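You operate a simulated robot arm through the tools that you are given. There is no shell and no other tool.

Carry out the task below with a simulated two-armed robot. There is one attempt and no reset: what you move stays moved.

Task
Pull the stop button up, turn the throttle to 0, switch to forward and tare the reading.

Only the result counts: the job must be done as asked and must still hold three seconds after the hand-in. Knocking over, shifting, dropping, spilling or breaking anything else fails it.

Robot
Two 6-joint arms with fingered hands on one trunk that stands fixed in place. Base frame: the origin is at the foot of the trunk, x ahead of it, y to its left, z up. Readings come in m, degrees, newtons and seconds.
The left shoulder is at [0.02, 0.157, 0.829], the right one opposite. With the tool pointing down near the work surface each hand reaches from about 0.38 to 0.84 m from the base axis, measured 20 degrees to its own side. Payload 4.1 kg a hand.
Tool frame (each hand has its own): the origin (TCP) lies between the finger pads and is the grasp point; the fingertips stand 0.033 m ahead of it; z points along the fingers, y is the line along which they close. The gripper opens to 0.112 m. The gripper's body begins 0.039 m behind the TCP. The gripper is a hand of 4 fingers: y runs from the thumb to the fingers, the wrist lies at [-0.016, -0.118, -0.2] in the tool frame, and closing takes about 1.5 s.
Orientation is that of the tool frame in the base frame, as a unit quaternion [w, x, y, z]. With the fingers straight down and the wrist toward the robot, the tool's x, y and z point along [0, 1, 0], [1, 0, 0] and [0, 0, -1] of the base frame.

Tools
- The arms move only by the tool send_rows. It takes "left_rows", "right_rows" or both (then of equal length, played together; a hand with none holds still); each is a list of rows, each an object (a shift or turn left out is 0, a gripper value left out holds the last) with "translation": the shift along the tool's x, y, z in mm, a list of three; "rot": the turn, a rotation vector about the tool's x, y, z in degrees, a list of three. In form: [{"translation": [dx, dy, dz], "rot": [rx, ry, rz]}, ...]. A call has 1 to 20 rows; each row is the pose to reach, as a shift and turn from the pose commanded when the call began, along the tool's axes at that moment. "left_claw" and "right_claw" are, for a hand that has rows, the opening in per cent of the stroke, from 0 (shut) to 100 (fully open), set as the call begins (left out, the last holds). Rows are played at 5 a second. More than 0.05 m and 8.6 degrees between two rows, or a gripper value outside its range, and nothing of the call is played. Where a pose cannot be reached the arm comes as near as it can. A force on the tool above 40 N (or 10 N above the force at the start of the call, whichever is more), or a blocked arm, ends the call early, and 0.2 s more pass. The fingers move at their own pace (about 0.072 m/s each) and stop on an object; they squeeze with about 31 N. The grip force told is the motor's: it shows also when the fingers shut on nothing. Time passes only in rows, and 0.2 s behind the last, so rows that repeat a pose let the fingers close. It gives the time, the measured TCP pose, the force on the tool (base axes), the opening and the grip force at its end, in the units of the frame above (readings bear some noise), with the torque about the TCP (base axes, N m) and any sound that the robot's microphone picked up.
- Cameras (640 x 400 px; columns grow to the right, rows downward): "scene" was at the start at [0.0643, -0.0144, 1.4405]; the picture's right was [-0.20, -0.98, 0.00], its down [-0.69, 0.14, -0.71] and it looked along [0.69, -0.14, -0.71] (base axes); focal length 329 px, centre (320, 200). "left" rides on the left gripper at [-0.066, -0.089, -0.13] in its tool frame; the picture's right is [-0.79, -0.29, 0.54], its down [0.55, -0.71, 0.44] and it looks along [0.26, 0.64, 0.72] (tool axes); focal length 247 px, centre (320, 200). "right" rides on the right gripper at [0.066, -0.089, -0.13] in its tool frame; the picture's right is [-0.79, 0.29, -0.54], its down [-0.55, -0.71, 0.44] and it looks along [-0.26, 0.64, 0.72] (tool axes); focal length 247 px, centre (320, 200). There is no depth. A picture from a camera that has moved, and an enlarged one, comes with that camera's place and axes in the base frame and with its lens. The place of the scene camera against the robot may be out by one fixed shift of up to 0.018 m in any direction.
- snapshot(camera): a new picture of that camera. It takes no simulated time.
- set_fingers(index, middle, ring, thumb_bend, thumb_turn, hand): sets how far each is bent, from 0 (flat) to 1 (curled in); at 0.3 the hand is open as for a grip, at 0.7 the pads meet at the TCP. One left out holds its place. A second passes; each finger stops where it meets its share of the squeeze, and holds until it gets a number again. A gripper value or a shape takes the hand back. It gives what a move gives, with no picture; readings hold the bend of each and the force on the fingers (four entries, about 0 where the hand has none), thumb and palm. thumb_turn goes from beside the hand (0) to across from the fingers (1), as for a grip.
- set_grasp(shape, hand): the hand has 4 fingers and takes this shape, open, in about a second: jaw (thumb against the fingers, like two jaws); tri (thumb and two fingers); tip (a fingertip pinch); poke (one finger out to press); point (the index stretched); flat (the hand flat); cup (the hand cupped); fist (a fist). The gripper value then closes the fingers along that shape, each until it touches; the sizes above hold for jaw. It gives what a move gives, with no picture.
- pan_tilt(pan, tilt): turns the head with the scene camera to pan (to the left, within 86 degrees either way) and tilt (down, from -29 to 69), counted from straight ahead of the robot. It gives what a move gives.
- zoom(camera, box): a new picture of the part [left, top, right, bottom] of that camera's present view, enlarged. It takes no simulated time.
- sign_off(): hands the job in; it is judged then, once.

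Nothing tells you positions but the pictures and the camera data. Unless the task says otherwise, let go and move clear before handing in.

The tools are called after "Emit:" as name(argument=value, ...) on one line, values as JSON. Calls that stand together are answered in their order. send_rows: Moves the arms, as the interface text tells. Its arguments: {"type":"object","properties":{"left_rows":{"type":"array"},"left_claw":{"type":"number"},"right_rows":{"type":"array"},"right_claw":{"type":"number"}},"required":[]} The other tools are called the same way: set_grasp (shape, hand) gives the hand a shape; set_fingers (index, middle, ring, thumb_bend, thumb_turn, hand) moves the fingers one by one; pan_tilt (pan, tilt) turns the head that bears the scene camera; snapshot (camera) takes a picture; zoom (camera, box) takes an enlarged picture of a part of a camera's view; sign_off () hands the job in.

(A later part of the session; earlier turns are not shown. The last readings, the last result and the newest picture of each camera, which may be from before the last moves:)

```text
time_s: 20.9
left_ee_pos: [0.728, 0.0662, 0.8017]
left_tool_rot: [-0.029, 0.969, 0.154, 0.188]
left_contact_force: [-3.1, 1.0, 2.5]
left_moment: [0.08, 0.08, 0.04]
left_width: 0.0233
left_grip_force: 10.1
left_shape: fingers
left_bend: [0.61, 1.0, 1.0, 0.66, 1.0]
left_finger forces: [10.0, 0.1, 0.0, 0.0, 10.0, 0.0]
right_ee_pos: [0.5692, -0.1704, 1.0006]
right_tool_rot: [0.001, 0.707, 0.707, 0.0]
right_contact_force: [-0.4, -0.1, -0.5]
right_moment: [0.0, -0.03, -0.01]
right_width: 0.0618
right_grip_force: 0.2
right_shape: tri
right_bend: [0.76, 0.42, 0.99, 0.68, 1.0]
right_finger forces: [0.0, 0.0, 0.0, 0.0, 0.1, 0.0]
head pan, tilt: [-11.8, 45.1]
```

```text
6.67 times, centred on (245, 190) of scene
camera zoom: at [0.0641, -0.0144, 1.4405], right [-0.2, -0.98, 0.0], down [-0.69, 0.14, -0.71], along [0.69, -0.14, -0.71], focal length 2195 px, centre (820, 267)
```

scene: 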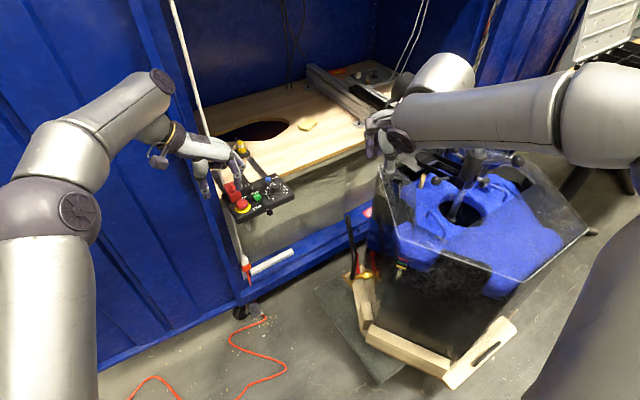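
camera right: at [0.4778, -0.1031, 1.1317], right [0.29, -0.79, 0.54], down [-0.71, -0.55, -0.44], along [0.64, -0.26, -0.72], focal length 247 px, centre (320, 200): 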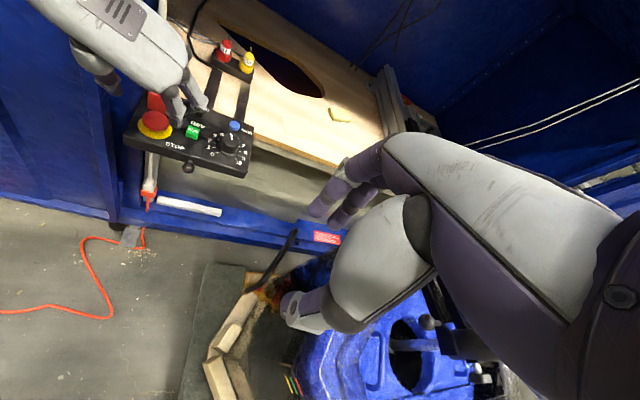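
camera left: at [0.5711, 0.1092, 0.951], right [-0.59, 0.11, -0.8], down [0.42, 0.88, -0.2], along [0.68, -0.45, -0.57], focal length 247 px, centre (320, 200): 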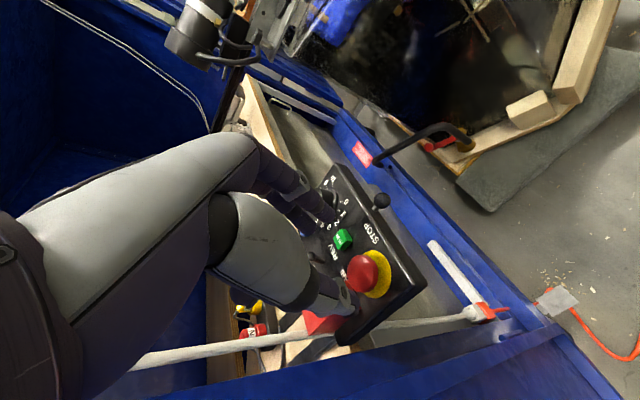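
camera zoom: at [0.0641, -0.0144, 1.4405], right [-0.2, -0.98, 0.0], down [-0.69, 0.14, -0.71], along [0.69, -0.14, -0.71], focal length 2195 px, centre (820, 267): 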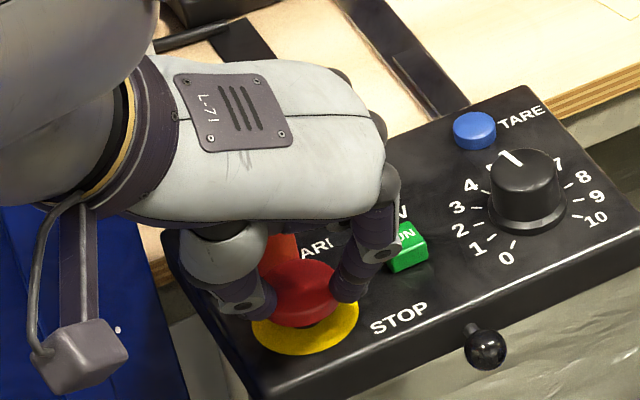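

Both pads are holding the cap at about 10 N each. I'll pull straight up in small steps.

Emit:
send_rows(left_rows=[{"translation": [1.1, 0, -2.8]}, {"translation": [2.2, 0, -5.6]}, {"translation": [3.4, 0, -8.3]}, {"translation": [4.5, 0, -11.1]}, {"translation": [4.5, 0, -11.1]}])

Emit:
zoom(camera="right", box=[80, 40, 270, 190])

Emit:
zoom(camera="scene", box=[210, 160, 280, 220])

```text
time_s: 22.1
left_ee_pos: [0.7288, 0.067, 0.8144]
left_tool_rot: [-0.03, 0.97, 0.153, 0.189]
left_contact_force: [-0.5, 0.1, -0.3]
left_moment: [0.0, 0.01, -0.01]
left_width: 0.0
left_grip_force: 0.1
left_shape: fingers
left_bend: [0.68, 1.0, 1.0, 0.74, 1.0]
left_finger forces: [0.1, 0.1, 0.0, 0.0, 0.0, 0.0]
right_ee_pos: [0.5673, -0.1696, 1.0015]
right_tool_rot: [0.0, 0.707, 0.707, 0.0]
right_contact_force: [-0.1, -0.3, 0.5]
right_moment: [-0.03, 0.05, 0.0]
right_width: 0.0618
right_grip_force: 0.0
right_shape: tri
right_bend: [0.76, 0.42, 0.99, 0.68, 1.0]
right_finger forces: [0.0, 0.1, 0.1, 0.1, 0.1, 0.0]
head pan, tilt: [-11.8, 45.1]
```

```text
2.67 times, centred on (175, 115) of right
camera zoom: at [0.4779, -0.1033, 1.1318], right [0.29, -0.79, 0.54], down [-0.71, -0.55, -0.44], along [0.64, -0.26, -0.72], focal length 659 px, centre (707, 427)
```

zoom: 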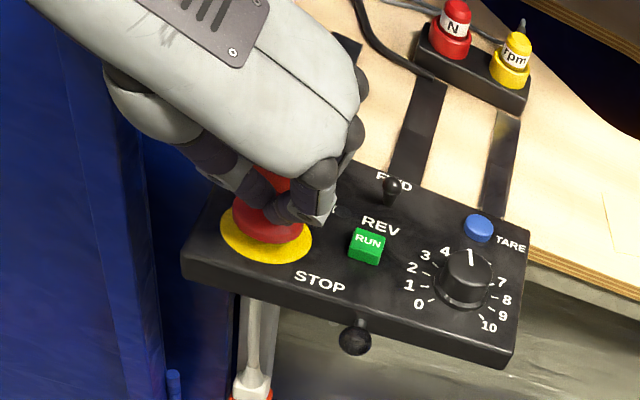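

```text
6.67 times, centred on (245, 190) of scene
camera zoom: at [0.0643, -0.0144, 1.4405], right [-0.2, -0.98, 0.0], down [-0.69, 0.14, -0.71], along [0.69, -0.14, -0.71], focal length 2195 px, centre (820, 267)
```

zoom: 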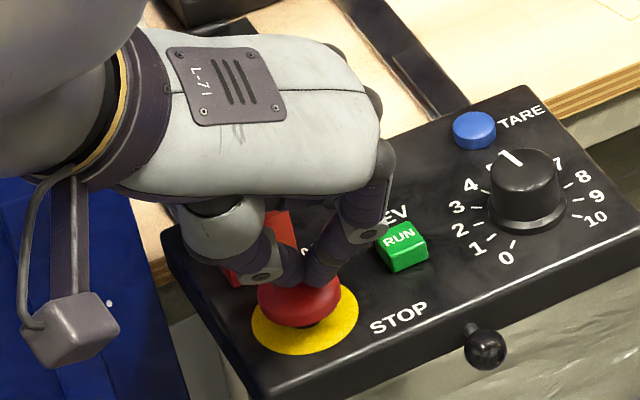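

The fingers slipped off over the dome because the grip was too high on the cap. I'll reopen, go about 9 mm lower so the tips catch below the rim, and retry.

Emit:
set_fingers(hand="left", index=0.53, thumb_bend=0.54)

Emit:
send_rows(left_rows=[{"translation": [-2, 0, 5]}, {"translation": [-4, 0, 10]}, {"translation": [-5.5, 0, 14]}, {"translation": [-7, 0, 17.5]}, {"translation": [-7, 0, 17.5]}])

Emit:
zoom(camera="right", box=[130, 80, 230, 150])

Emit:
zoom(camera="left", box=[270, 170, 400, 290])

Emit:
zoom(camera="scene", box=[215, 170, 275, 220])

```text
time_s: 23.1
left_ee_pos: [0.7288, 0.0651, 0.8146]
left_tool_rot: [-0.03, 0.969, 0.154, 0.189]
left_contact_force: [0.2, 0.2, 0.2]
left_moment: [0.0, -0.01, 0.01]
left_width: 0.0469
left_grip_force: 0.0
left_shape: fingers
left_bend: [0.53, 1.0, 1.0, 0.54, 1.0]
left_finger forces: [0.0, 0.0, 0.0, 0.0, 0.0, 0.0]
right_ee_pos: [0.5685, -0.1684, 1.0014]
right_tool_rot: [0.0, 0.708, 0.706, 0.0]
right_contact_force: [-0.3, 0.2, 0.2]
right_moment: [0.0, 0.0, 0.01]
right_width: 0.0613
right_grip_force: 0.0
right_shape: tri
right_bend: [0.76, 0.42, 0.99, 0.68, 1.0]
right_finger forces: [0.0, 0.1, 0.0, 0.1, 0.1, 0.0]
head pan, tilt: [-11.8, 45.1]
```

```text
time_s: 24.3
left_ee_pos: [0.7278, 0.0663, 0.7959]
left_tool_rot: [-0.03, 0.97, 0.153, 0.188]
left_contact_force: [-0.4, -0.6, 0.3]
left_moment: [0.0, 0.03, 0.02]
left_width: 0.0467
left_grip_force: 0.0
left_shape: fingers
left_bend: [0.53, 1.0, 1.0, 0.54, 1.0]
left_finger forces: [0.0, 0.0, 0.0, 0.1, 0.0, 0.0]
right_ee_pos: [0.5674, -0.1693, 1.0011]
right_tool_rot: [0.0, 0.708, 0.706, 0.001]
right_contact_force: [0.3, -0.1, 0.2]
right_moment: [0.0, 0.01, 0.04]
right_width: 0.0616
right_grip_force: 0.1
right_shape: tri
right_bend: [0.76, 0.42, 0.99, 0.68, 1.0]
right_finger forces: [0.0, 0.0, 0.1, 0.0, 0.0, 0.0]
head pan, tilt: [-11.8, 45.1]
```

```text
5.71 times, centred on (180, 115) of right
camera zoom: at [0.4779, -0.1034, 1.1318], right [0.29, -0.79, 0.54], down [-0.71, -0.55, -0.44], along [0.64, -0.26, -0.72], focal length 1411 px, centre (1120, 686)
```

zoom: 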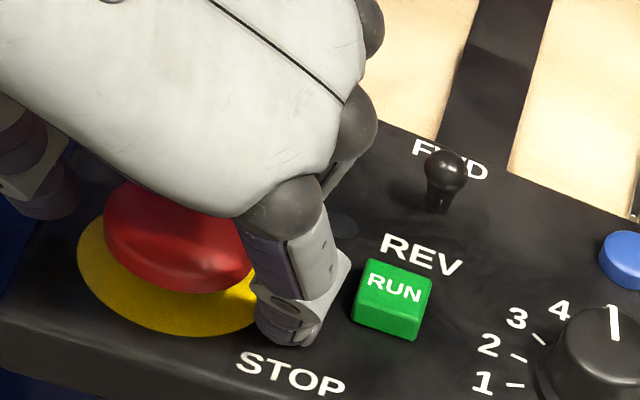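

```text
3.33 times, centred on (335, 230) of left
camera zoom: at [0.5956, 0.1156, 0.8901], right [-0.6, 0.11, -0.8], down [0.42, 0.88, -0.2], along [0.68, -0.45, -0.57], focal length 823 px, centre (270, 100)
```

zoom: 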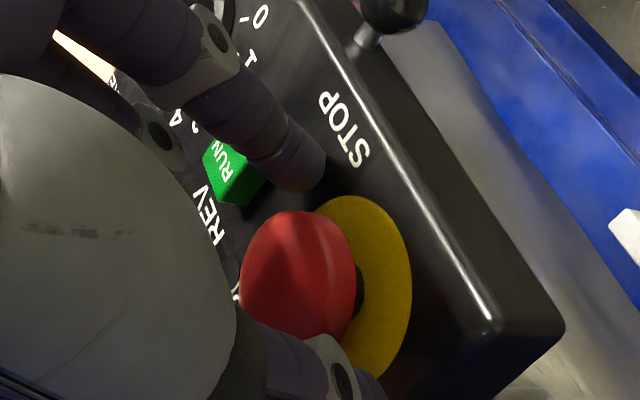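

```text
8.00 times, centred on (245, 195) of scene
camera zoom: at [0.0642, -0.0144, 1.4405], right [-0.2, -0.98, 0.0], down [-0.69, 0.14, -0.71], along [0.69, -0.14, -0.71], focal length 2634 px, centre (920, 240)
```

zoom: 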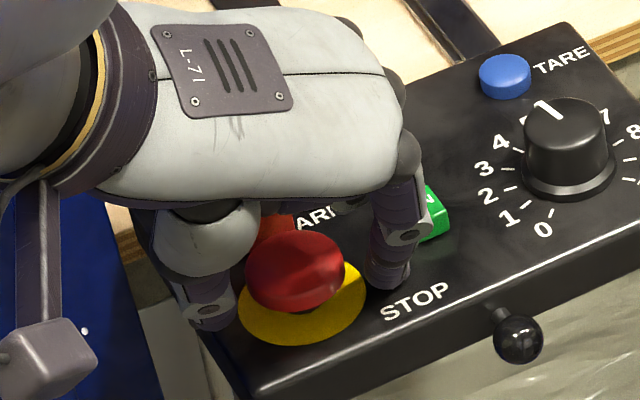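

The cap stands clear of the panel on a short stem, and the fingertips are now level with its underside. I'll close again here.

Emit:
set_fingers(hand="left", index=0.8, thumb_bend=0.8)

Emit:
zoom(camera="right", box=[130, 80, 230, 150])

Emit:
zoom(camera="left", box=[270, 170, 400, 290])

Emit:
zoom(camera="scene", box=[215, 170, 275, 220])

```text
time_s: 25.3
left_ee_pos: [0.7283, 0.0663, 0.7943]
left_tool_rot: [-0.03, 0.97, 0.154, 0.188]
left_contact_force: [-4.1, 11.6, -2.1]
left_moment: [0.25, 0.16, 0.07]
left_width: 0.0266
left_grip_force: 14.9
left_shape: fingers
left_bend: [0.59, 1.0, 1.0, 0.65, 1.0]
left_finger forces: [10.6, 0.1, 0.1, 0.1, 20.3, 0.0]
right_ee_pos: [0.5677, -0.1688, 1.0013]
right_tool_rot: [0.0, 0.707, 0.707, 0.0]
right_contact_force: [-1.0, -0.1, 0.1]
right_moment: [0.0, -0.02, -0.01]
right_width: 0.0616
right_grip_force: 0.1
right_shape: tri
right_bend: [0.76, 0.42, 0.99, 0.68, 1.0]
right_finger forces: [0.0, 0.0, 0.0, 0.1, 0.0, 0.1]
head pan, tilt: [-11.8, 45.1]
```

```text
5.71 times, centred on (180, 115) of right
camera zoom: at [0.4779, -0.1029, 1.1318], right [0.29, -0.79, 0.54], down [-0.71, -0.55, -0.44], along [0.64, -0.26, -0.72], focal length 1411 px, centre (1120, 686)
```

zoom: 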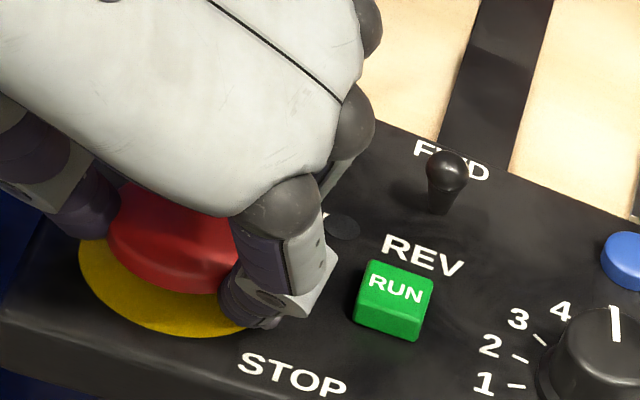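

```text
3.33 times, centred on (335, 230) of left
camera zoom: at [0.5955, 0.1165, 0.89], right [-0.6, 0.11, -0.8], down [0.42, 0.88, -0.2], along [0.68, -0.45, -0.57], focal length 823 px, centre (270, 100)
```

zoom: 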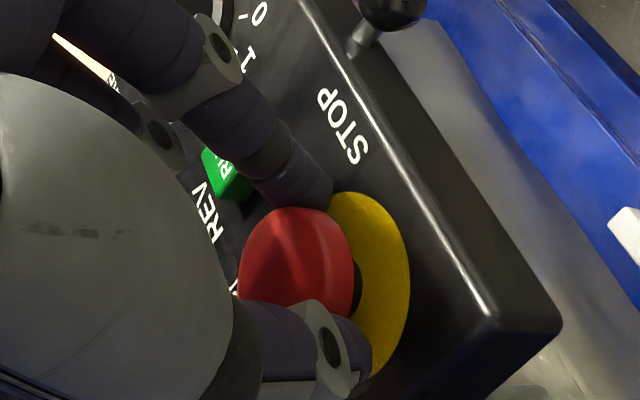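

```text
8.00 times, centred on (245, 195) of scene
camera zoom: at [0.0642, -0.0141, 1.4405], right [-0.2, -0.98, 0.0], down [-0.69, 0.14, -0.71], along [0.69, -0.14, -0.71], focal length 2634 px, centre (920, 240)
```

zoom: 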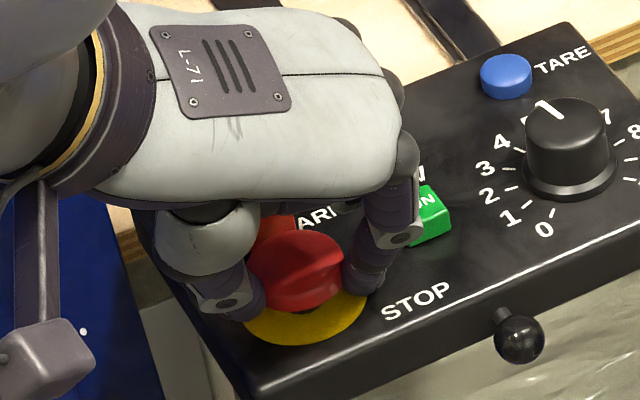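

The grip is firmer now, with 10 N on the index and 20 N on the thumb. I'll pull up slowly.

Emit:
send_rows(left_rows=[{"translation": [0.75, -1, -1.9]}, {"translation": [1.5, -1, -3.7]}, {"translation": [2.2, -1, -5.6]}, {"translation": [3, -1, -7.4]}, {"translation": [3, -1, -7.4]}])

Emit:
zoom(camera="right", box=[130, 80, 230, 150])

Emit:
zoom(camera="left", box=[270, 170, 400, 290])

Emit:
zoom(camera="scene", box=[215, 170, 275, 220])

```text
time_s: 26.5
left_ee_pos: [0.7284, 0.066, 0.8027]
left_tool_rot: [-0.03, 0.97, 0.153, 0.188]
left_contact_force: [-2.6, 7.7, -6.6]
left_moment: [0.09, 0.13, 0.05]
left_width: 0.0267
left_grip_force: 13.1
left_shape: fingers
left_bend: [0.59, 1.0, 1.0, 0.66, 1.0]
left_finger forces: [9.7, 0.1, 0.0, 0.0, 16.5, 0.0]
right_ee_pos: [0.5687, -0.1692, 1.0011]
right_tool_rot: [0.0, 0.707, 0.707, 0.0]
right_contact_force: [-0.3, 0.0, 0.5]
right_moment: [0.04, 0.03, 0.02]
right_width: 0.0616
right_grip_force: 0.0
right_shape: tri
right_bend: [0.76, 0.42, 0.99, 0.68, 1.0]
right_finger forces: [0.1, 0.1, 0.1, 0.0, 0.0, 0.0]
head pan, tilt: [-11.8, 45.1]
```

```text
5.71 times, centred on (180, 115) of right
camera zoom: at [0.478, -0.1032, 1.1317], right [0.29, -0.79, 0.54], down [-0.71, -0.55, -0.44], along [0.64, -0.26, -0.72], focal length 1411 px, centre (1120, 686)
```

zoom: 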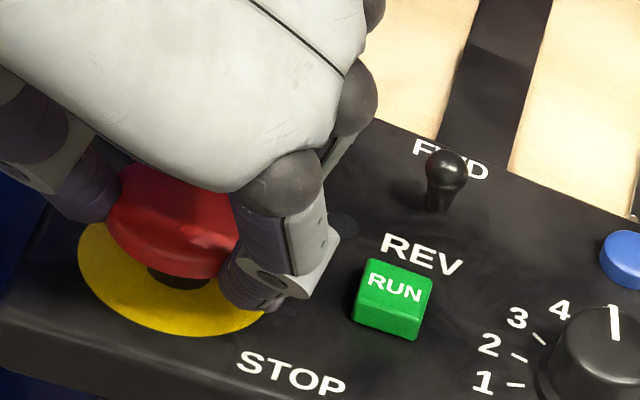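

```text
3.33 times, centred on (335, 230) of left
camera zoom: at [0.5956, 0.1168, 0.8972], right [-0.6, 0.11, -0.8], down [0.42, 0.88, -0.2], along [0.68, -0.45, -0.57], focal length 823 px, centre (270, 100)
```

zoom: 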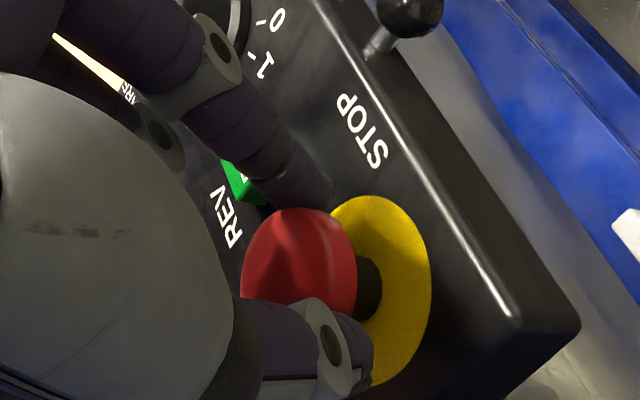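

```text
8.00 times, centred on (245, 195) of scene
camera zoom: at [0.0644, -0.0142, 1.4405], right [-0.2, -0.98, 0.0], down [-0.69, 0.14, -0.71], along [0.69, -0.14, -0.71], focal length 2634 px, centre (920, 240)
```

zoom: 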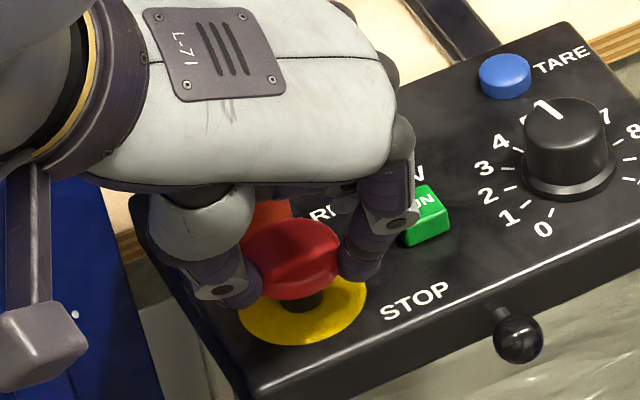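

The cap has risen about 8 mm with the fingers and more stem is showing. I'll pull a little further to be sure it reaches its stop and latches.

Emit:
send_rows(left_rows=[{"translation": [0.5, 0, -1.2]}, {"translation": [1.0, 0, -2.5]}, {"translation": [1.5, 0, -3.7]}, {"translation": [1.5, 0, -3.7]}])

Emit:
zoom(camera="right", box=[130, 80, 230, 150])

Emit:
zoom(camera="left", box=[270, 170, 400, 290])

```text
time_s: 27.5
left_ee_pos: [0.7289, 0.0649, 0.8081]
left_tool_rot: [-0.028, 0.969, 0.153, 0.19]
left_contact_force: [-0.3, -0.5, 0.9]
left_moment: [-0.05, 0.0, -0.01]
left_width: 0.0
left_grip_force: 0.0
left_shape: fingers
left_bend: [0.66, 1.0, 1.0, 0.77, 1.0]
left_finger forces: [0.0, 0.0, 0.1, 0.1, 0.1, 0.0]
right_ee_pos: [0.5675, -0.1691, 1.0026]
right_tool_rot: [0.0, 0.707, 0.708, 0.0]
right_contact_force: [0.5, -0.1, 0.7]
right_moment: [0.01, 0.01, 0.01]
right_width: 0.0618
right_grip_force: 0.2
right_shape: tri
right_bend: [0.76, 0.42, 0.99, 0.68, 1.0]
right_finger forces: [0.0, 0.0, 0.1, 0.0, 0.0, 0.1]
head pan, tilt: [-11.8, 45.1]
```

```text
5.71 times, centred on (180, 115) of right
camera zoom: at [0.4777, -0.1036, 1.1318], right [0.29, -0.79, 0.54], down [-0.71, -0.55, -0.44], along [0.64, -0.26, -0.72], focal length 1411 px, centre (1120, 686)
```

zoom: 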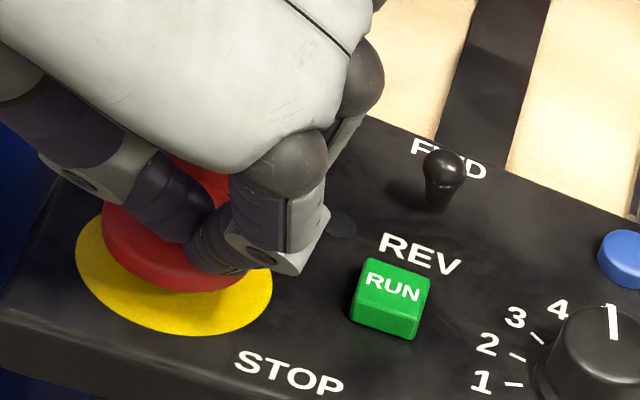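

```text
3.33 times, centred on (335, 230) of left
camera zoom: at [0.5953, 0.1158, 0.9031], right [-0.59, 0.11, -0.8], down [0.42, 0.88, -0.2], along [0.68, -0.46, -0.57], focal length 823 px, centre (270, 100)
```

zoom: 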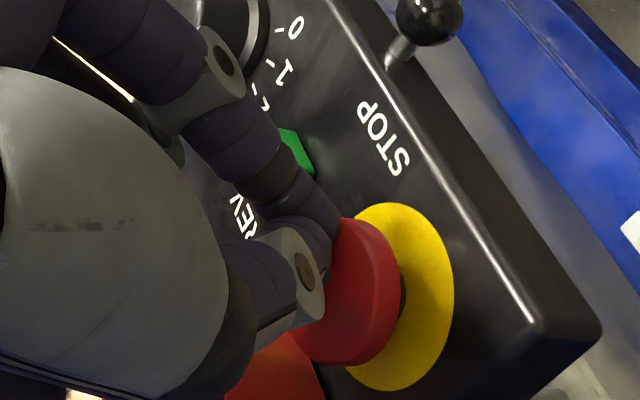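

The cap slipped and appears to have dropped back. I'll open the hand, back off and look at the cap before planning a lower, better-centred grip.

Emit:
set_fingers(hand="left", index=0.5, thumb_bend=0.5)

Emit:
send_rows(left_rows=[{"translation": [0, -2, -15]}, {"translation": [0, -4, -30]}, {"translation": [0, -4, -45]}, {"translation": [0, -4, -45]}])

Emit:
zoom(camera="right", box=[130, 80, 230, 150])

Emit:
zoom(camera="left", box=[270, 150, 410, 290])

Emit:
zoom(camera="scene", box=[215, 170, 275, 220])

```text
time_s: 28.5
left_ee_pos: [0.7274, 0.0676, 0.806]
left_tool_rot: [-0.028, 0.97, 0.153, 0.188]
left_contact_force: [0.0, -0.1, -0.3]
left_moment: [0.03, 0.02, -0.01]
left_width: 0.0569
left_grip_force: 0.1
left_shape: fingers
left_bend: [0.5, 1.0, 1.0, 0.5, 1.0]
left_finger forces: [0.0, 0.1, 0.0, 0.0, 0.0, 0.0]
right_ee_pos: [0.569, -0.1692, 1.0019]
right_tool_rot: [0.0, 0.707, 0.707, 0.0]
right_contact_force: [0.4, 0.6, 0.4]
right_moment: [0.02, -0.01, 0.01]
right_width: 0.0618
right_grip_force: 0.0
right_shape: tri
right_bend: [0.76, 0.42, 0.99, 0.68, 1.0]
right_finger forces: [0.0, 0.0, 0.0, 0.0, 0.0, 0.0]
head pan, tilt: [-11.8, 45.1]
```

```text
time_s: 29.5
left_ee_pos: [0.7096, 0.0644, 0.8512]
left_tool_rot: [-0.029, 0.97, 0.154, 0.188]
left_contact_force: [-0.4, 0.9, -0.1]
left_moment: [0.02, 0.0, 0.01]
left_width: 0.0571
left_grip_force: 0.0
left_shape: fingers
left_bend: [0.5, 1.0, 1.0, 0.5, 1.0]
left_finger forces: [0.0, 0.1, 0.0, 0.0, 0.0, 0.0]
right_ee_pos: [0.5696, -0.169, 1.0025]
right_tool_rot: [-0.001, 0.707, 0.707, 0.001]
right_contact_force: [0.1, -0.3, -0.1]
right_moment: [-0.02, 0.03, 0.03]
right_width: 0.0619
right_grip_force: 0.1
right_shape: tri
right_bend: [0.76, 0.42, 0.99, 0.68, 1.0]
right_finger forces: [0.0, 0.0, 0.1, 0.1, 0.0, 0.0]
head pan, tilt: [-11.8, 45.1]
```

```text
5.71 times, centred on (180, 115) of right
camera zoom: at [0.4779, -0.1034, 1.1317], right [0.29, -0.79, 0.54], down [-0.71, -0.55, -0.44], along [0.64, -0.26, -0.72], focal length 1411 px, centre (1120, 686)
```

zoom: 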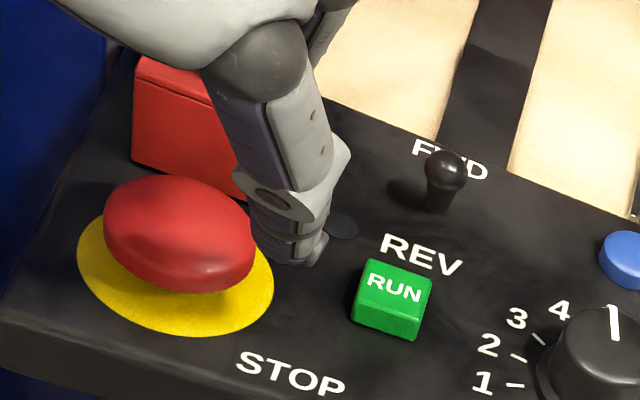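

```text
2.86 times, centred on (340, 220) of left
camera zoom: at [0.5771, 0.1136, 0.9454], right [-0.6, 0.11, -0.8], down [0.42, 0.88, -0.2], along [0.68, -0.45, -0.57], focal length 706 px, centre (263, 143)
```

zoom: 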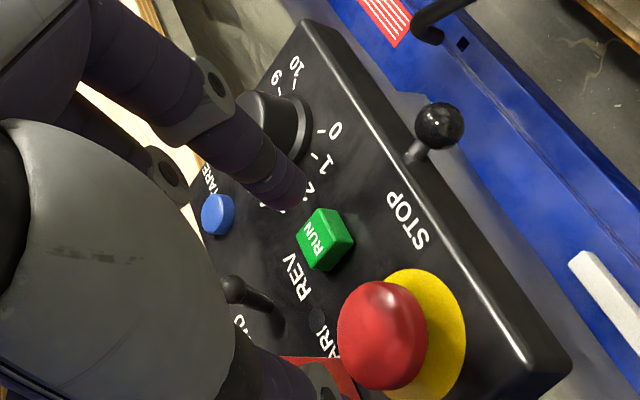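

```text
8.00 times, centred on (245, 195) of scene
camera zoom: at [0.0643, -0.0144, 1.4405], right [-0.2, -0.98, 0.0], down [-0.69, 0.14, -0.71], along [0.69, -0.14, -0.71], focal length 2634 px, centre (920, 240)
```

zoom: 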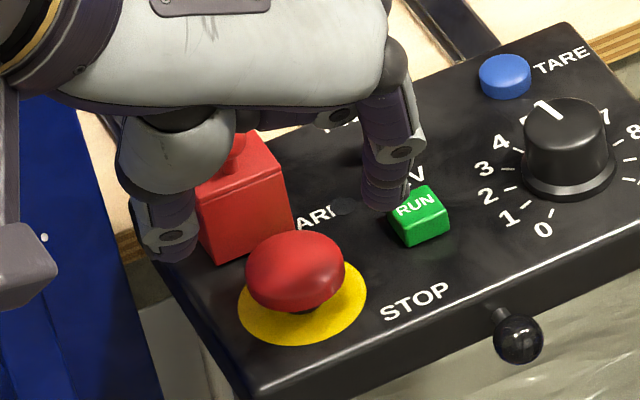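

The cap is back down at its rest height. My grip was off-centre by a few millimetres and the thumb tip was too high, so I'll re-level with a small roll, recentre and go in lower.

Emit:
send_rows(left_rows=[{"translation": [-1.5, -3.1, 12], "rot": [-4.5, 0, 0]}, {"translation": [-1.5, -3.1, 24], "rot": [-4.5, 0, 0]}, {"translation": [-1.5, -3.1, 36], "rot": [-4.5, 0, 0]}, {"translation": [-1.5, -3.1, 46], "rot": [-4.5, 0, 0]}, {"translation": [-1.5, -3.1, 54], "rot": [-4.5, 0, 0]}, {"translation": [-1.5, -3.1, 54], "rot": [-4.5, 0, 0]}])

Emit:
set_fingers(hand="left", index=0.54, thumb_bend=0.54)

Emit:
send_rows(left_rows=[{"translation": [0, 0, 3]}, {"translation": [0, 0, 6]}, {"translation": [0, 0, 8]}, {"translation": [0, 0, 8]}])

Emit:
zoom(camera="right", box=[130, 80, 230, 150])

Emit:
zoom(camera="left", box=[270, 170, 400, 290])

Emit:
zoom(camera="scene", box=[215, 170, 275, 220])

```text
time_s: 30.9
left_ee_pos: [0.7269, 0.0749, 0.797]
left_tool_rot: [0.009, 0.97, 0.146, 0.195]
left_contact_force: [-0.2, 0.5, -0.3]
left_moment: [0.02, -0.05, -0.01]
left_width: 0.0569
left_grip_force: 0.0
left_shape: fingers
left_bend: [0.5, 1.0, 1.0, 0.5, 1.0]
left_finger forces: [0.0, 0.0, 0.1, 0.0, 0.0, 0.0]
right_ee_pos: [0.5685, -0.1706, 1.0021]
right_tool_rot: [0.0, 0.707, 0.707, 0.0]
right_contact_force: [0.1, 0.3, -1.1]
right_moment: [0.01, -0.04, -0.02]
right_width: 0.0617
right_grip_force: 0.1
right_shape: tri
right_bend: [0.76, 0.42, 0.99, 0.68, 1.0]
right_finger forces: [0.1, 0.1, 0.0, 0.0, 0.0, 0.0]
head pan, tilt: [-11.8, 45.1]
```

```text
time_s: 31.9
left_ee_pos: [0.7273, 0.0754, 0.7977]
left_tool_rot: [0.009, 0.97, 0.146, 0.194]
left_contact_force: [0.7, 0.1, 0.8]
left_moment: [-0.01, -0.03, 0.0]
left_width: 0.047
left_grip_force: 0.0
left_shape: fingers
left_bend: [0.54, 1.0, 1.0, 0.54, 1.0]
left_finger forces: [0.1, 0.0, 0.1, 0.1, 0.1, 0.0]
right_ee_pos: [0.5689, -0.1697, 1.0011]
right_tool_rot: [0.0, 0.707, 0.707, 0.0]
right_contact_force: [0.0, -0.4, -0.3]
right_moment: [0.06, -0.01, -0.01]
right_width: 0.0617
right_grip_force: 0.0
right_shape: tri
right_bend: [0.76, 0.42, 0.99, 0.68, 1.0]
right_finger forces: [0.0, 0.0, 0.0, 0.1, 0.0, 0.0]
head pan, tilt: [-11.8, 45.1]
```

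```text
time_s: 32.9
left_ee_pos: [0.7316, 0.076, 0.7909]
left_tool_rot: [0.008, 0.97, 0.145, 0.194]
left_contact_force: [-0.2, -0.1, 0.4]
left_moment: [0.0, 0.0, -0.06]
left_width: 0.0473
left_grip_force: 0.4
left_shape: fingers
left_bend: [0.54, 1.0, 1.0, 0.54, 1.0]
left_finger forces: [0.5, 0.1, 0.0, 0.0, 0.0, 0.0]
right_ee_pos: [0.5685, -0.1695, 1.0017]
right_tool_rot: [0.0, 0.707, 0.707, 0.001]
right_contact_force: [0.1, 0.7, 0.7]
right_moment: [0.0, -0.01, 0.0]
right_width: 0.0615
right_grip_force: 0.0
right_shape: tri
right_bend: [0.76, 0.42, 0.99, 0.68, 1.0]
right_finger forces: [0.1, 0.1, 0.0, 0.1, 0.0, 0.1]
head pan, tilt: [-11.8, 45.1]
```

```text
5.71 times, centred on (180, 115) of right
camera zoom: at [0.4779, -0.1034, 1.1318], right [0.29, -0.79, 0.54], down [-0.71, -0.55, -0.44], along [0.64, -0.26, -0.72], focal length 1411 px, centre (1120, 686)
```

zoom: 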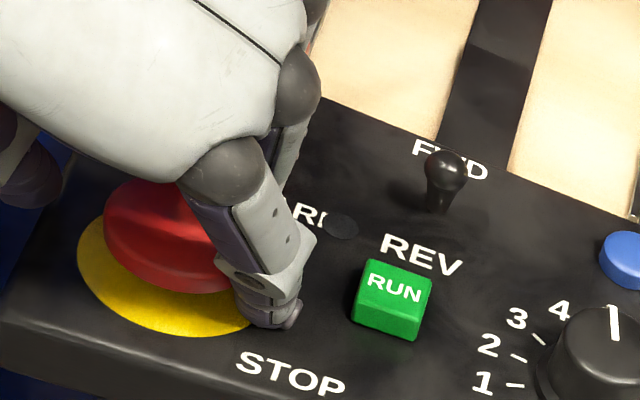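

```text
3.33 times, centred on (335, 230) of left
camera zoom: at [0.5981, 0.135, 0.8792], right [-0.57, 0.07, -0.82], down [0.45, 0.86, -0.25], along [0.68, -0.51, -0.52], focal length 823 px, centre (270, 100)
```

zoom: 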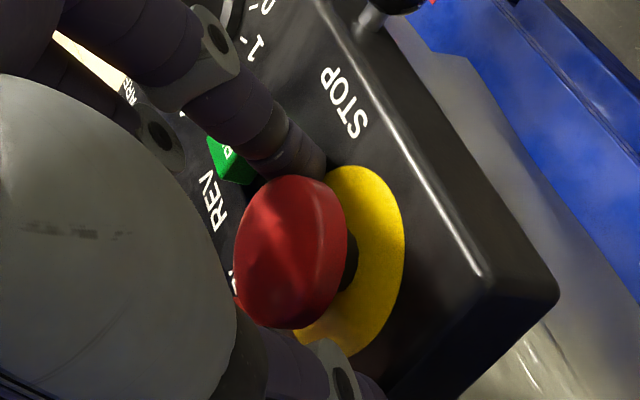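

```text
8.00 times, centred on (245, 195) of scene
camera zoom: at [0.0642, -0.0145, 1.4405], right [-0.2, -0.98, 0.0], down [-0.69, 0.14, -0.71], along [0.69, -0.14, -0.71], focal length 2634 px, centre (920, 240)
```

zoom: 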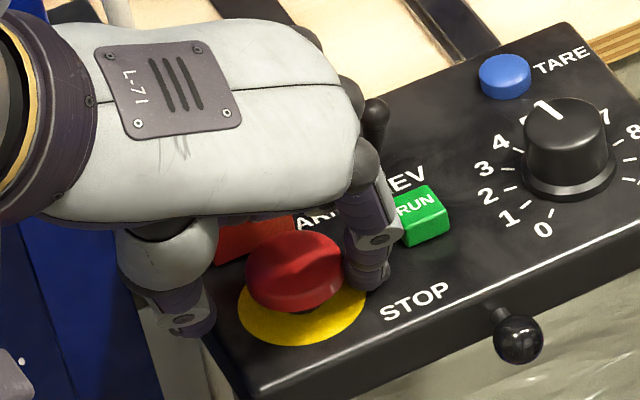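

The index is just touching the cap while the thumb has about 10 mm of slack. I'll shift the hand 4.5 mm along the closing direction, then close.

Emit:
send_rows(left_rows=[{"translation": [0, 2, 0]}, {"translation": [0, 4.5, 0.5]}, {"translation": [0, 4.5, 0.5]}])

Emit:
set_fingers(hand="left", index=0.9, thumb_bend=0.9)

Emit:
zoom(camera="right", box=[130, 80, 230, 150])

Emit:
zoom(camera="left", box=[270, 170, 400, 290])

Emit:
zoom(camera="scene", box=[215, 170, 275, 220])

```text
time_s: 33.7
left_ee_pos: [0.7336, 0.0709, 0.791]
left_tool_rot: [0.009, 0.97, 0.145, 0.195]
left_contact_force: [0.6, -0.2, 1.3]
left_moment: [-0.03, -0.03, 0.04]
left_width: 0.0471
left_grip_force: 0.3
left_shape: fingers
left_bend: [0.54, 1.0, 1.0, 0.54, 1.0]
left_finger forces: [0.3, 0.0, 0.0, 0.0, 0.1, 0.0]
right_ee_pos: [0.5694, -0.1692, 1.0017]
right_tool_rot: [0.0, 0.708, 0.707, -0.001]
right_contact_force: [0.4, 0.4, 0.8]
right_moment: [-0.03, -0.02, 0.02]
right_width: 0.0619
right_grip_force: 0.1
right_shape: tri
right_bend: [0.76, 0.42, 0.99, 0.68, 1.0]
right_finger forces: [0.1, 0.1, 0.0, 0.1, 0.0, 0.0]
head pan, tilt: [-11.8, 45.1]
```

```text
time_s: 34.7
left_ee_pos: [0.7326, 0.0707, 0.7912]
left_tool_rot: [0.009, 0.97, 0.145, 0.195]
left_contact_force: [-2.8, -0.1, 1.2]
left_moment: [0.12, 0.08, 0.08]
left_width: 0.036
left_grip_force: 11.6
left_shape: fingers
left_bend: [0.59, 1.0, 1.0, 0.6, 1.0]
left_finger forces: [11.9, 0.1, 0.0, 0.0, 10.1, 0.0]
right_ee_pos: [0.5691, -0.1695, 1.0005]
right_tool_rot: [0.0, 0.707, 0.707, 0.0]
right_contact_force: [0.1, 0.0, 0.1]
right_moment: [-0.01, 0.0, 0.0]
right_width: 0.0616
right_grip_force: 0.1
right_shape: tri
right_bend: [0.76, 0.42, 0.99, 0.68, 1.0]
right_finger forces: [0.1, 0.0, 0.1, 0.1, 0.0, 0.1]
head pan, tilt: [-11.8, 45.1]
```

```text
5.71 times, centred on (180, 115) of right
camera zoom: at [0.4778, -0.1034, 1.1318], right [0.29, -0.79, 0.54], down [-0.71, -0.55, -0.44], along [0.64, -0.26, -0.72], focal length 1411 px, centre (1120, 686)
```

zoom: 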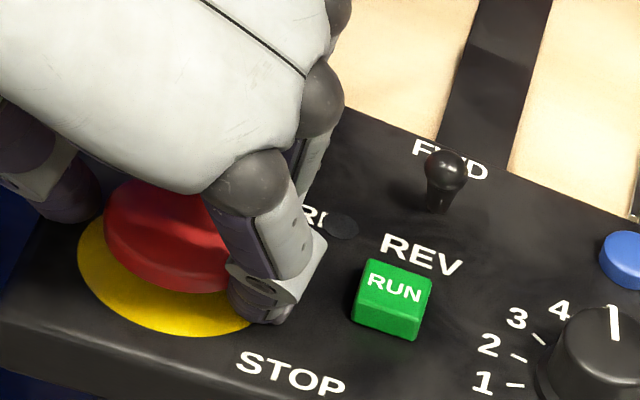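

```text
3.33 times, centred on (335, 230) of left
camera zoom: at [0.5996, 0.1304, 0.8789], right [-0.57, 0.07, -0.82], down [0.45, 0.86, -0.25], along [0.68, -0.51, -0.52], focal length 823 px, centre (270, 100)
```

zoom: 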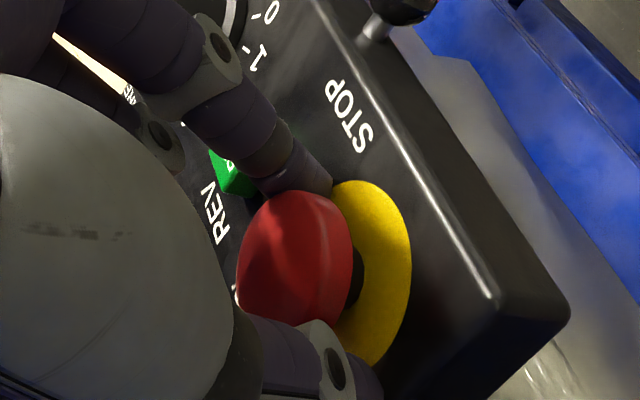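

```text
8.00 times, centred on (245, 195) of scene
camera zoom: at [0.0642, -0.0145, 1.4405], right [-0.2, -0.98, 0.0], down [-0.69, 0.14, -0.71], along [0.69, -0.14, -0.71], focal length 2634 px, centre (920, 240)
```

zoom: 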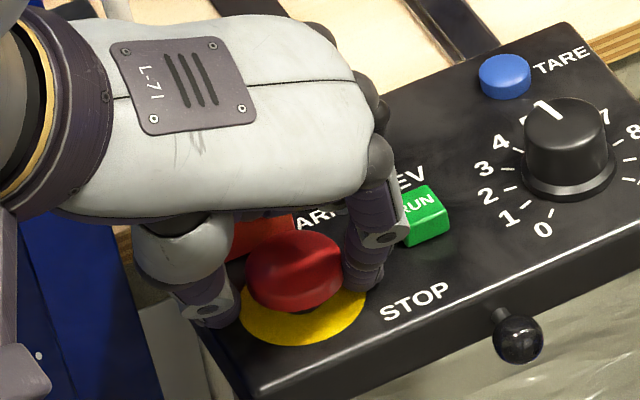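

The grip is centred, with about 11 N on each side. I'll pull straight up slowly.

Emit:
send_rows(left_rows=[{"translation": [0.6, 0.1, -1.4]}, {"translation": [1.1, 0.2, -2.8]}, {"translation": [1.7, 0.3, -4.2]}, {"translation": [2.2, 0.4, -5.5]}, {"translation": [2.8, 0.5, -6.9]}])

Emit:
zoom(camera="right", box=[130, 80, 230, 150])

```text
time_s: 35.9
left_ee_pos: [0.7327, 0.0701, 0.7973]
left_tool_rot: [0.007, 0.97, 0.146, 0.192]
left_contact_force: [2.9, -1.1, -8.9]
left_moment: [0.0, 0.04, 0.0]
left_width: 0.0302
left_grip_force: 9.7
left_shape: fingers
left_bend: [0.59, 1.0, 1.0, 0.63, 1.0]
left_finger forces: [11.3, 0.0, 0.1, 0.1, 8.1, 0.0]
right_ee_pos: [0.5689, -0.1687, 1.0019]
right_tool_rot: [0.001, 0.707, 0.707, 0.0]
right_contact_force: [0.0, -0.2, 0.2]
right_moment: [0.02, 0.01, -0.03]
right_width: 0.0618
right_grip_force: 0.1
right_shape: tri
right_bend: [0.76, 0.42, 0.99, 0.68, 1.0]
right_finger forces: [0.0, 0.0, 0.0, 0.0, 0.0, 0.1]
head pan, tilt: [-11.8, 45.1]
```

```text
5.71 times, centred on (180, 115) of right
camera zoom: at [0.4782, -0.1034, 1.1316], right [0.29, -0.79, 0.54], down [-0.71, -0.55, -0.44], along [0.64, -0.26, -0.72], focal length 1411 px, centre (1120, 686)
```

zoom: 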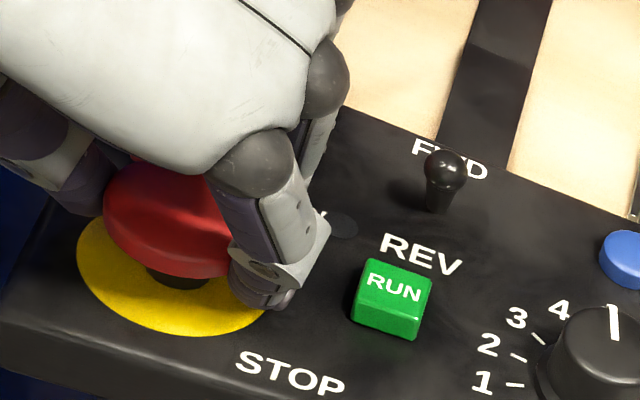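

The cap is at the same height as in the previous pull, so this may be its upper end stop. The earlier drop could have been the slipping fingers pushing it back down. I'll open gently here and see whether it stays up.

Emit:
set_fingers(hand="left", index=0.52, thumb_bend=0.52)

Emit:
zoom(camera="right", box=[130, 80, 230, 150])

Emit:
zoom(camera="left", box=[270, 170, 400, 290])

```text
time_s: 36.9
left_ee_pos: [0.7339, 0.0689, 0.7987]
left_tool_rot: [0.009, 0.97, 0.146, 0.195]
left_contact_force: [0.8, 0.6, 0.9]
left_moment: [0.01, 0.03, -0.03]
left_width: 0.0514
left_grip_force: 0.1
left_shape: fingers
left_bend: [0.52, 1.0, 1.0, 0.52, 1.0]
left_finger forces: [0.1, 0.0, 0.0, 0.0, 0.0, 0.0]
right_ee_pos: [0.5682, -0.1685, 1.0004]
right_tool_rot: [0.0, 0.706, 0.708, 0.0]
right_contact_force: [0.6, -0.4, -0.2]
right_moment: [-0.02, 0.03, 0.03]
right_width: 0.0616
right_grip_force: 0.0
right_shape: tri
right_bend: [0.76, 0.42, 0.99, 0.68, 1.0]
right_finger forces: [0.0, 0.0, 0.0, 0.1, 0.0, 0.1]
head pan, tilt: [-11.8, 45.1]
```

```text
5.71 times, centred on (180, 115) of right
camera zoom: at [0.4779, -0.1033, 1.1318], right [0.29, -0.79, 0.54], down [-0.71, -0.55, -0.44], along [0.64, -0.26, -0.72], focal length 1411 px, centre (1120, 686)
```

zoom: 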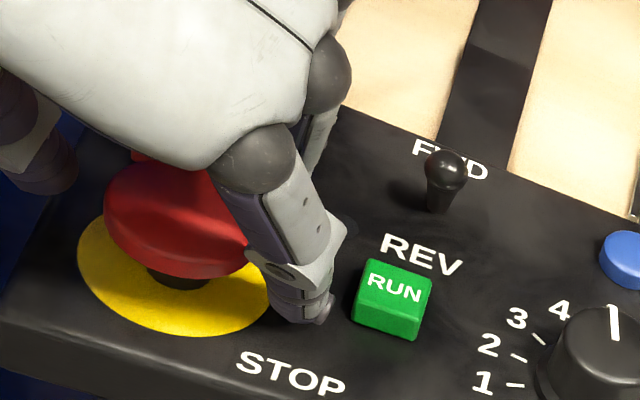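

```text
3.33 times, centred on (335, 230) of left
camera zoom: at [0.5997, 0.1298, 0.8868], right [-0.57, 0.07, -0.82], down [0.45, 0.86, -0.25], along [0.68, -0.51, -0.52], focal length 823 px, centre (270, 100)
```

zoom: 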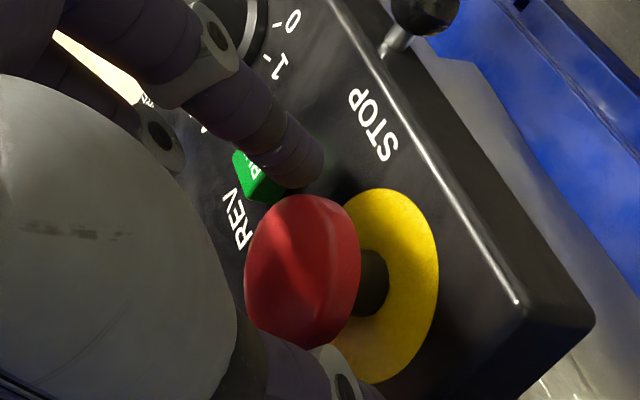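

The button stays up with the hand open. I'll withdraw along the finger axis, clear of the cap.

Emit:
send_rows(left_rows=[{"translation": [0, 0, -10]}, {"translation": [0, 0, -20]}, {"translation": [0, 0, -35]}, {"translation": [0, 0, -55]}, {"translation": [0, 0, -80]}, {"translation": [-20, -20, -110]}, {"translation": [-40, -40, -130]}, {"translation": [-40, -40, -130]}])

Emit:
zoom(camera="right", box=[110, 60, 270, 180])

Emit:
snapshot(camera="left")

Emit:
snapshot(camera="scene")

```text
time_s: 38.7
left_ee_pos: [0.6345, 0.0901, 0.8998]
left_tool_rot: [0.009, 0.97, 0.146, 0.193]
left_contact_force: [-0.1, -0.7, 0.0]
left_moment: [-0.01, 0.02, 0.0]
left_width: 0.0517
left_grip_force: 0.1
left_shape: fingers
left_bend: [0.52, 1.0, 1.0, 0.52, 1.0]
left_finger forces: [0.0, 0.1, 0.0, 0.0, 0.0, 0.1]
right_ee_pos: [0.5688, -0.1692, 1.0015]
right_tool_rot: [0.0, 0.707, 0.707, 0.0]
right_contact_force: [-0.1, 0.2, -0.7]
right_moment: [0.01, -0.04, -0.01]
right_width: 0.0614
right_grip_force: 0.1
right_shape: tri
right_bend: [0.76, 0.42, 0.99, 0.68, 1.0]
right_finger forces: [0.0, 0.1, 0.0, 0.0, 0.0, 0.0]
head pan, tilt: [-11.8, 45.1]
```

```text
3.33 times, centred on (190, 120) of right
camera zoom: at [0.478, -0.1034, 1.1317], right [0.29, -0.79, 0.54], down [-0.71, -0.55, -0.44], along [0.64, -0.26, -0.72], focal length 823 px, centre (753, 467)
```

zoom: 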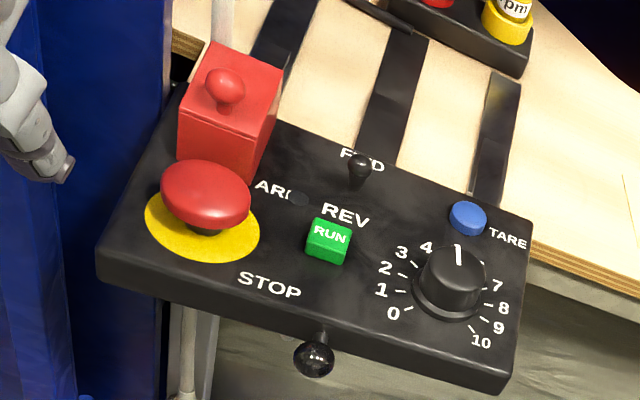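

```text
taken
camera left: at [0.5011, 0.1506, 0.9892], right [-0.57, 0.07, -0.82], down [0.45, 0.86, -0.25], along [0.68, -0.51, -0.52], focal length 247 px, centre (320, 200)
```

left: 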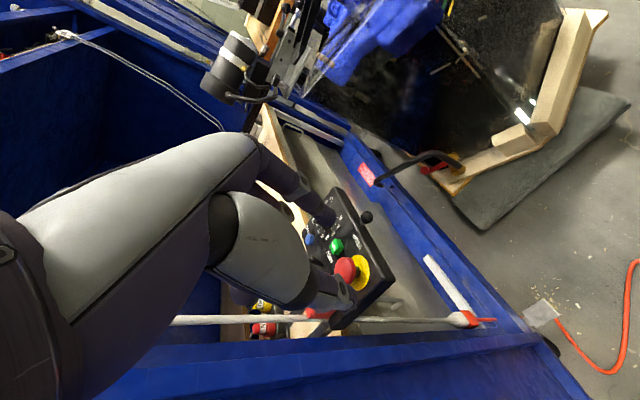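

```text
taken
```

scene: 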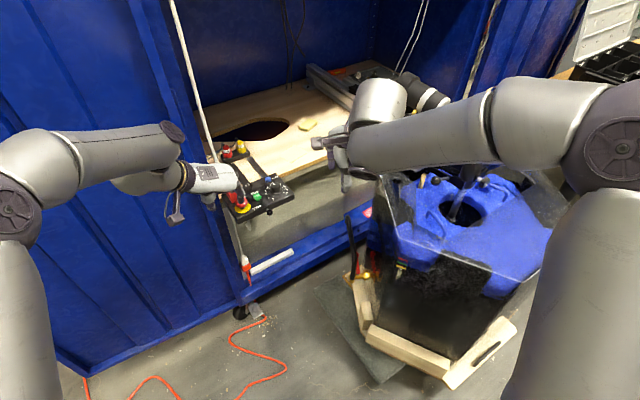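

STOP is up and clear. Next is the throttle, so I'll zoom in to measure the dial's pointer and the 0 mark.

Emit:
zoom(camera="right", box=[195, 115, 245, 165])

Emit:
zoom(camera="scene", box=[255, 165, 300, 210])

```text
8.00 times, centred on (220, 140) of right
camera zoom: at [0.478, -0.1034, 1.1317], right [0.29, -0.79, 0.54], down [-0.71, -0.55, -0.44], along [0.64, -0.26, -0.72], focal length 1976 px, centre (1120, 680)
```

zoom: 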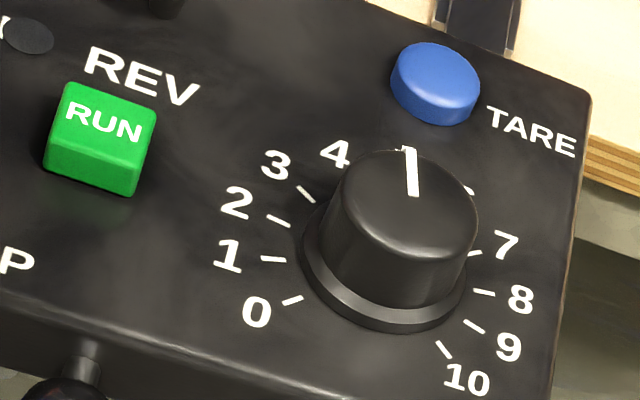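

```text
8.89 times, centred on (278, 188) of scene
camera zoom: at [0.0644, -0.0145, 1.4405], right [-0.2, -0.98, 0.0], down [-0.69, 0.14, -0.71], along [0.69, -0.14, -0.71], focal length 2926 px, centre (698, 311)
```

zoom: 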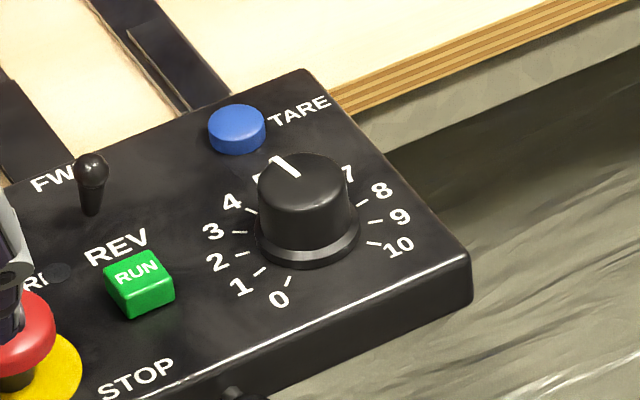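

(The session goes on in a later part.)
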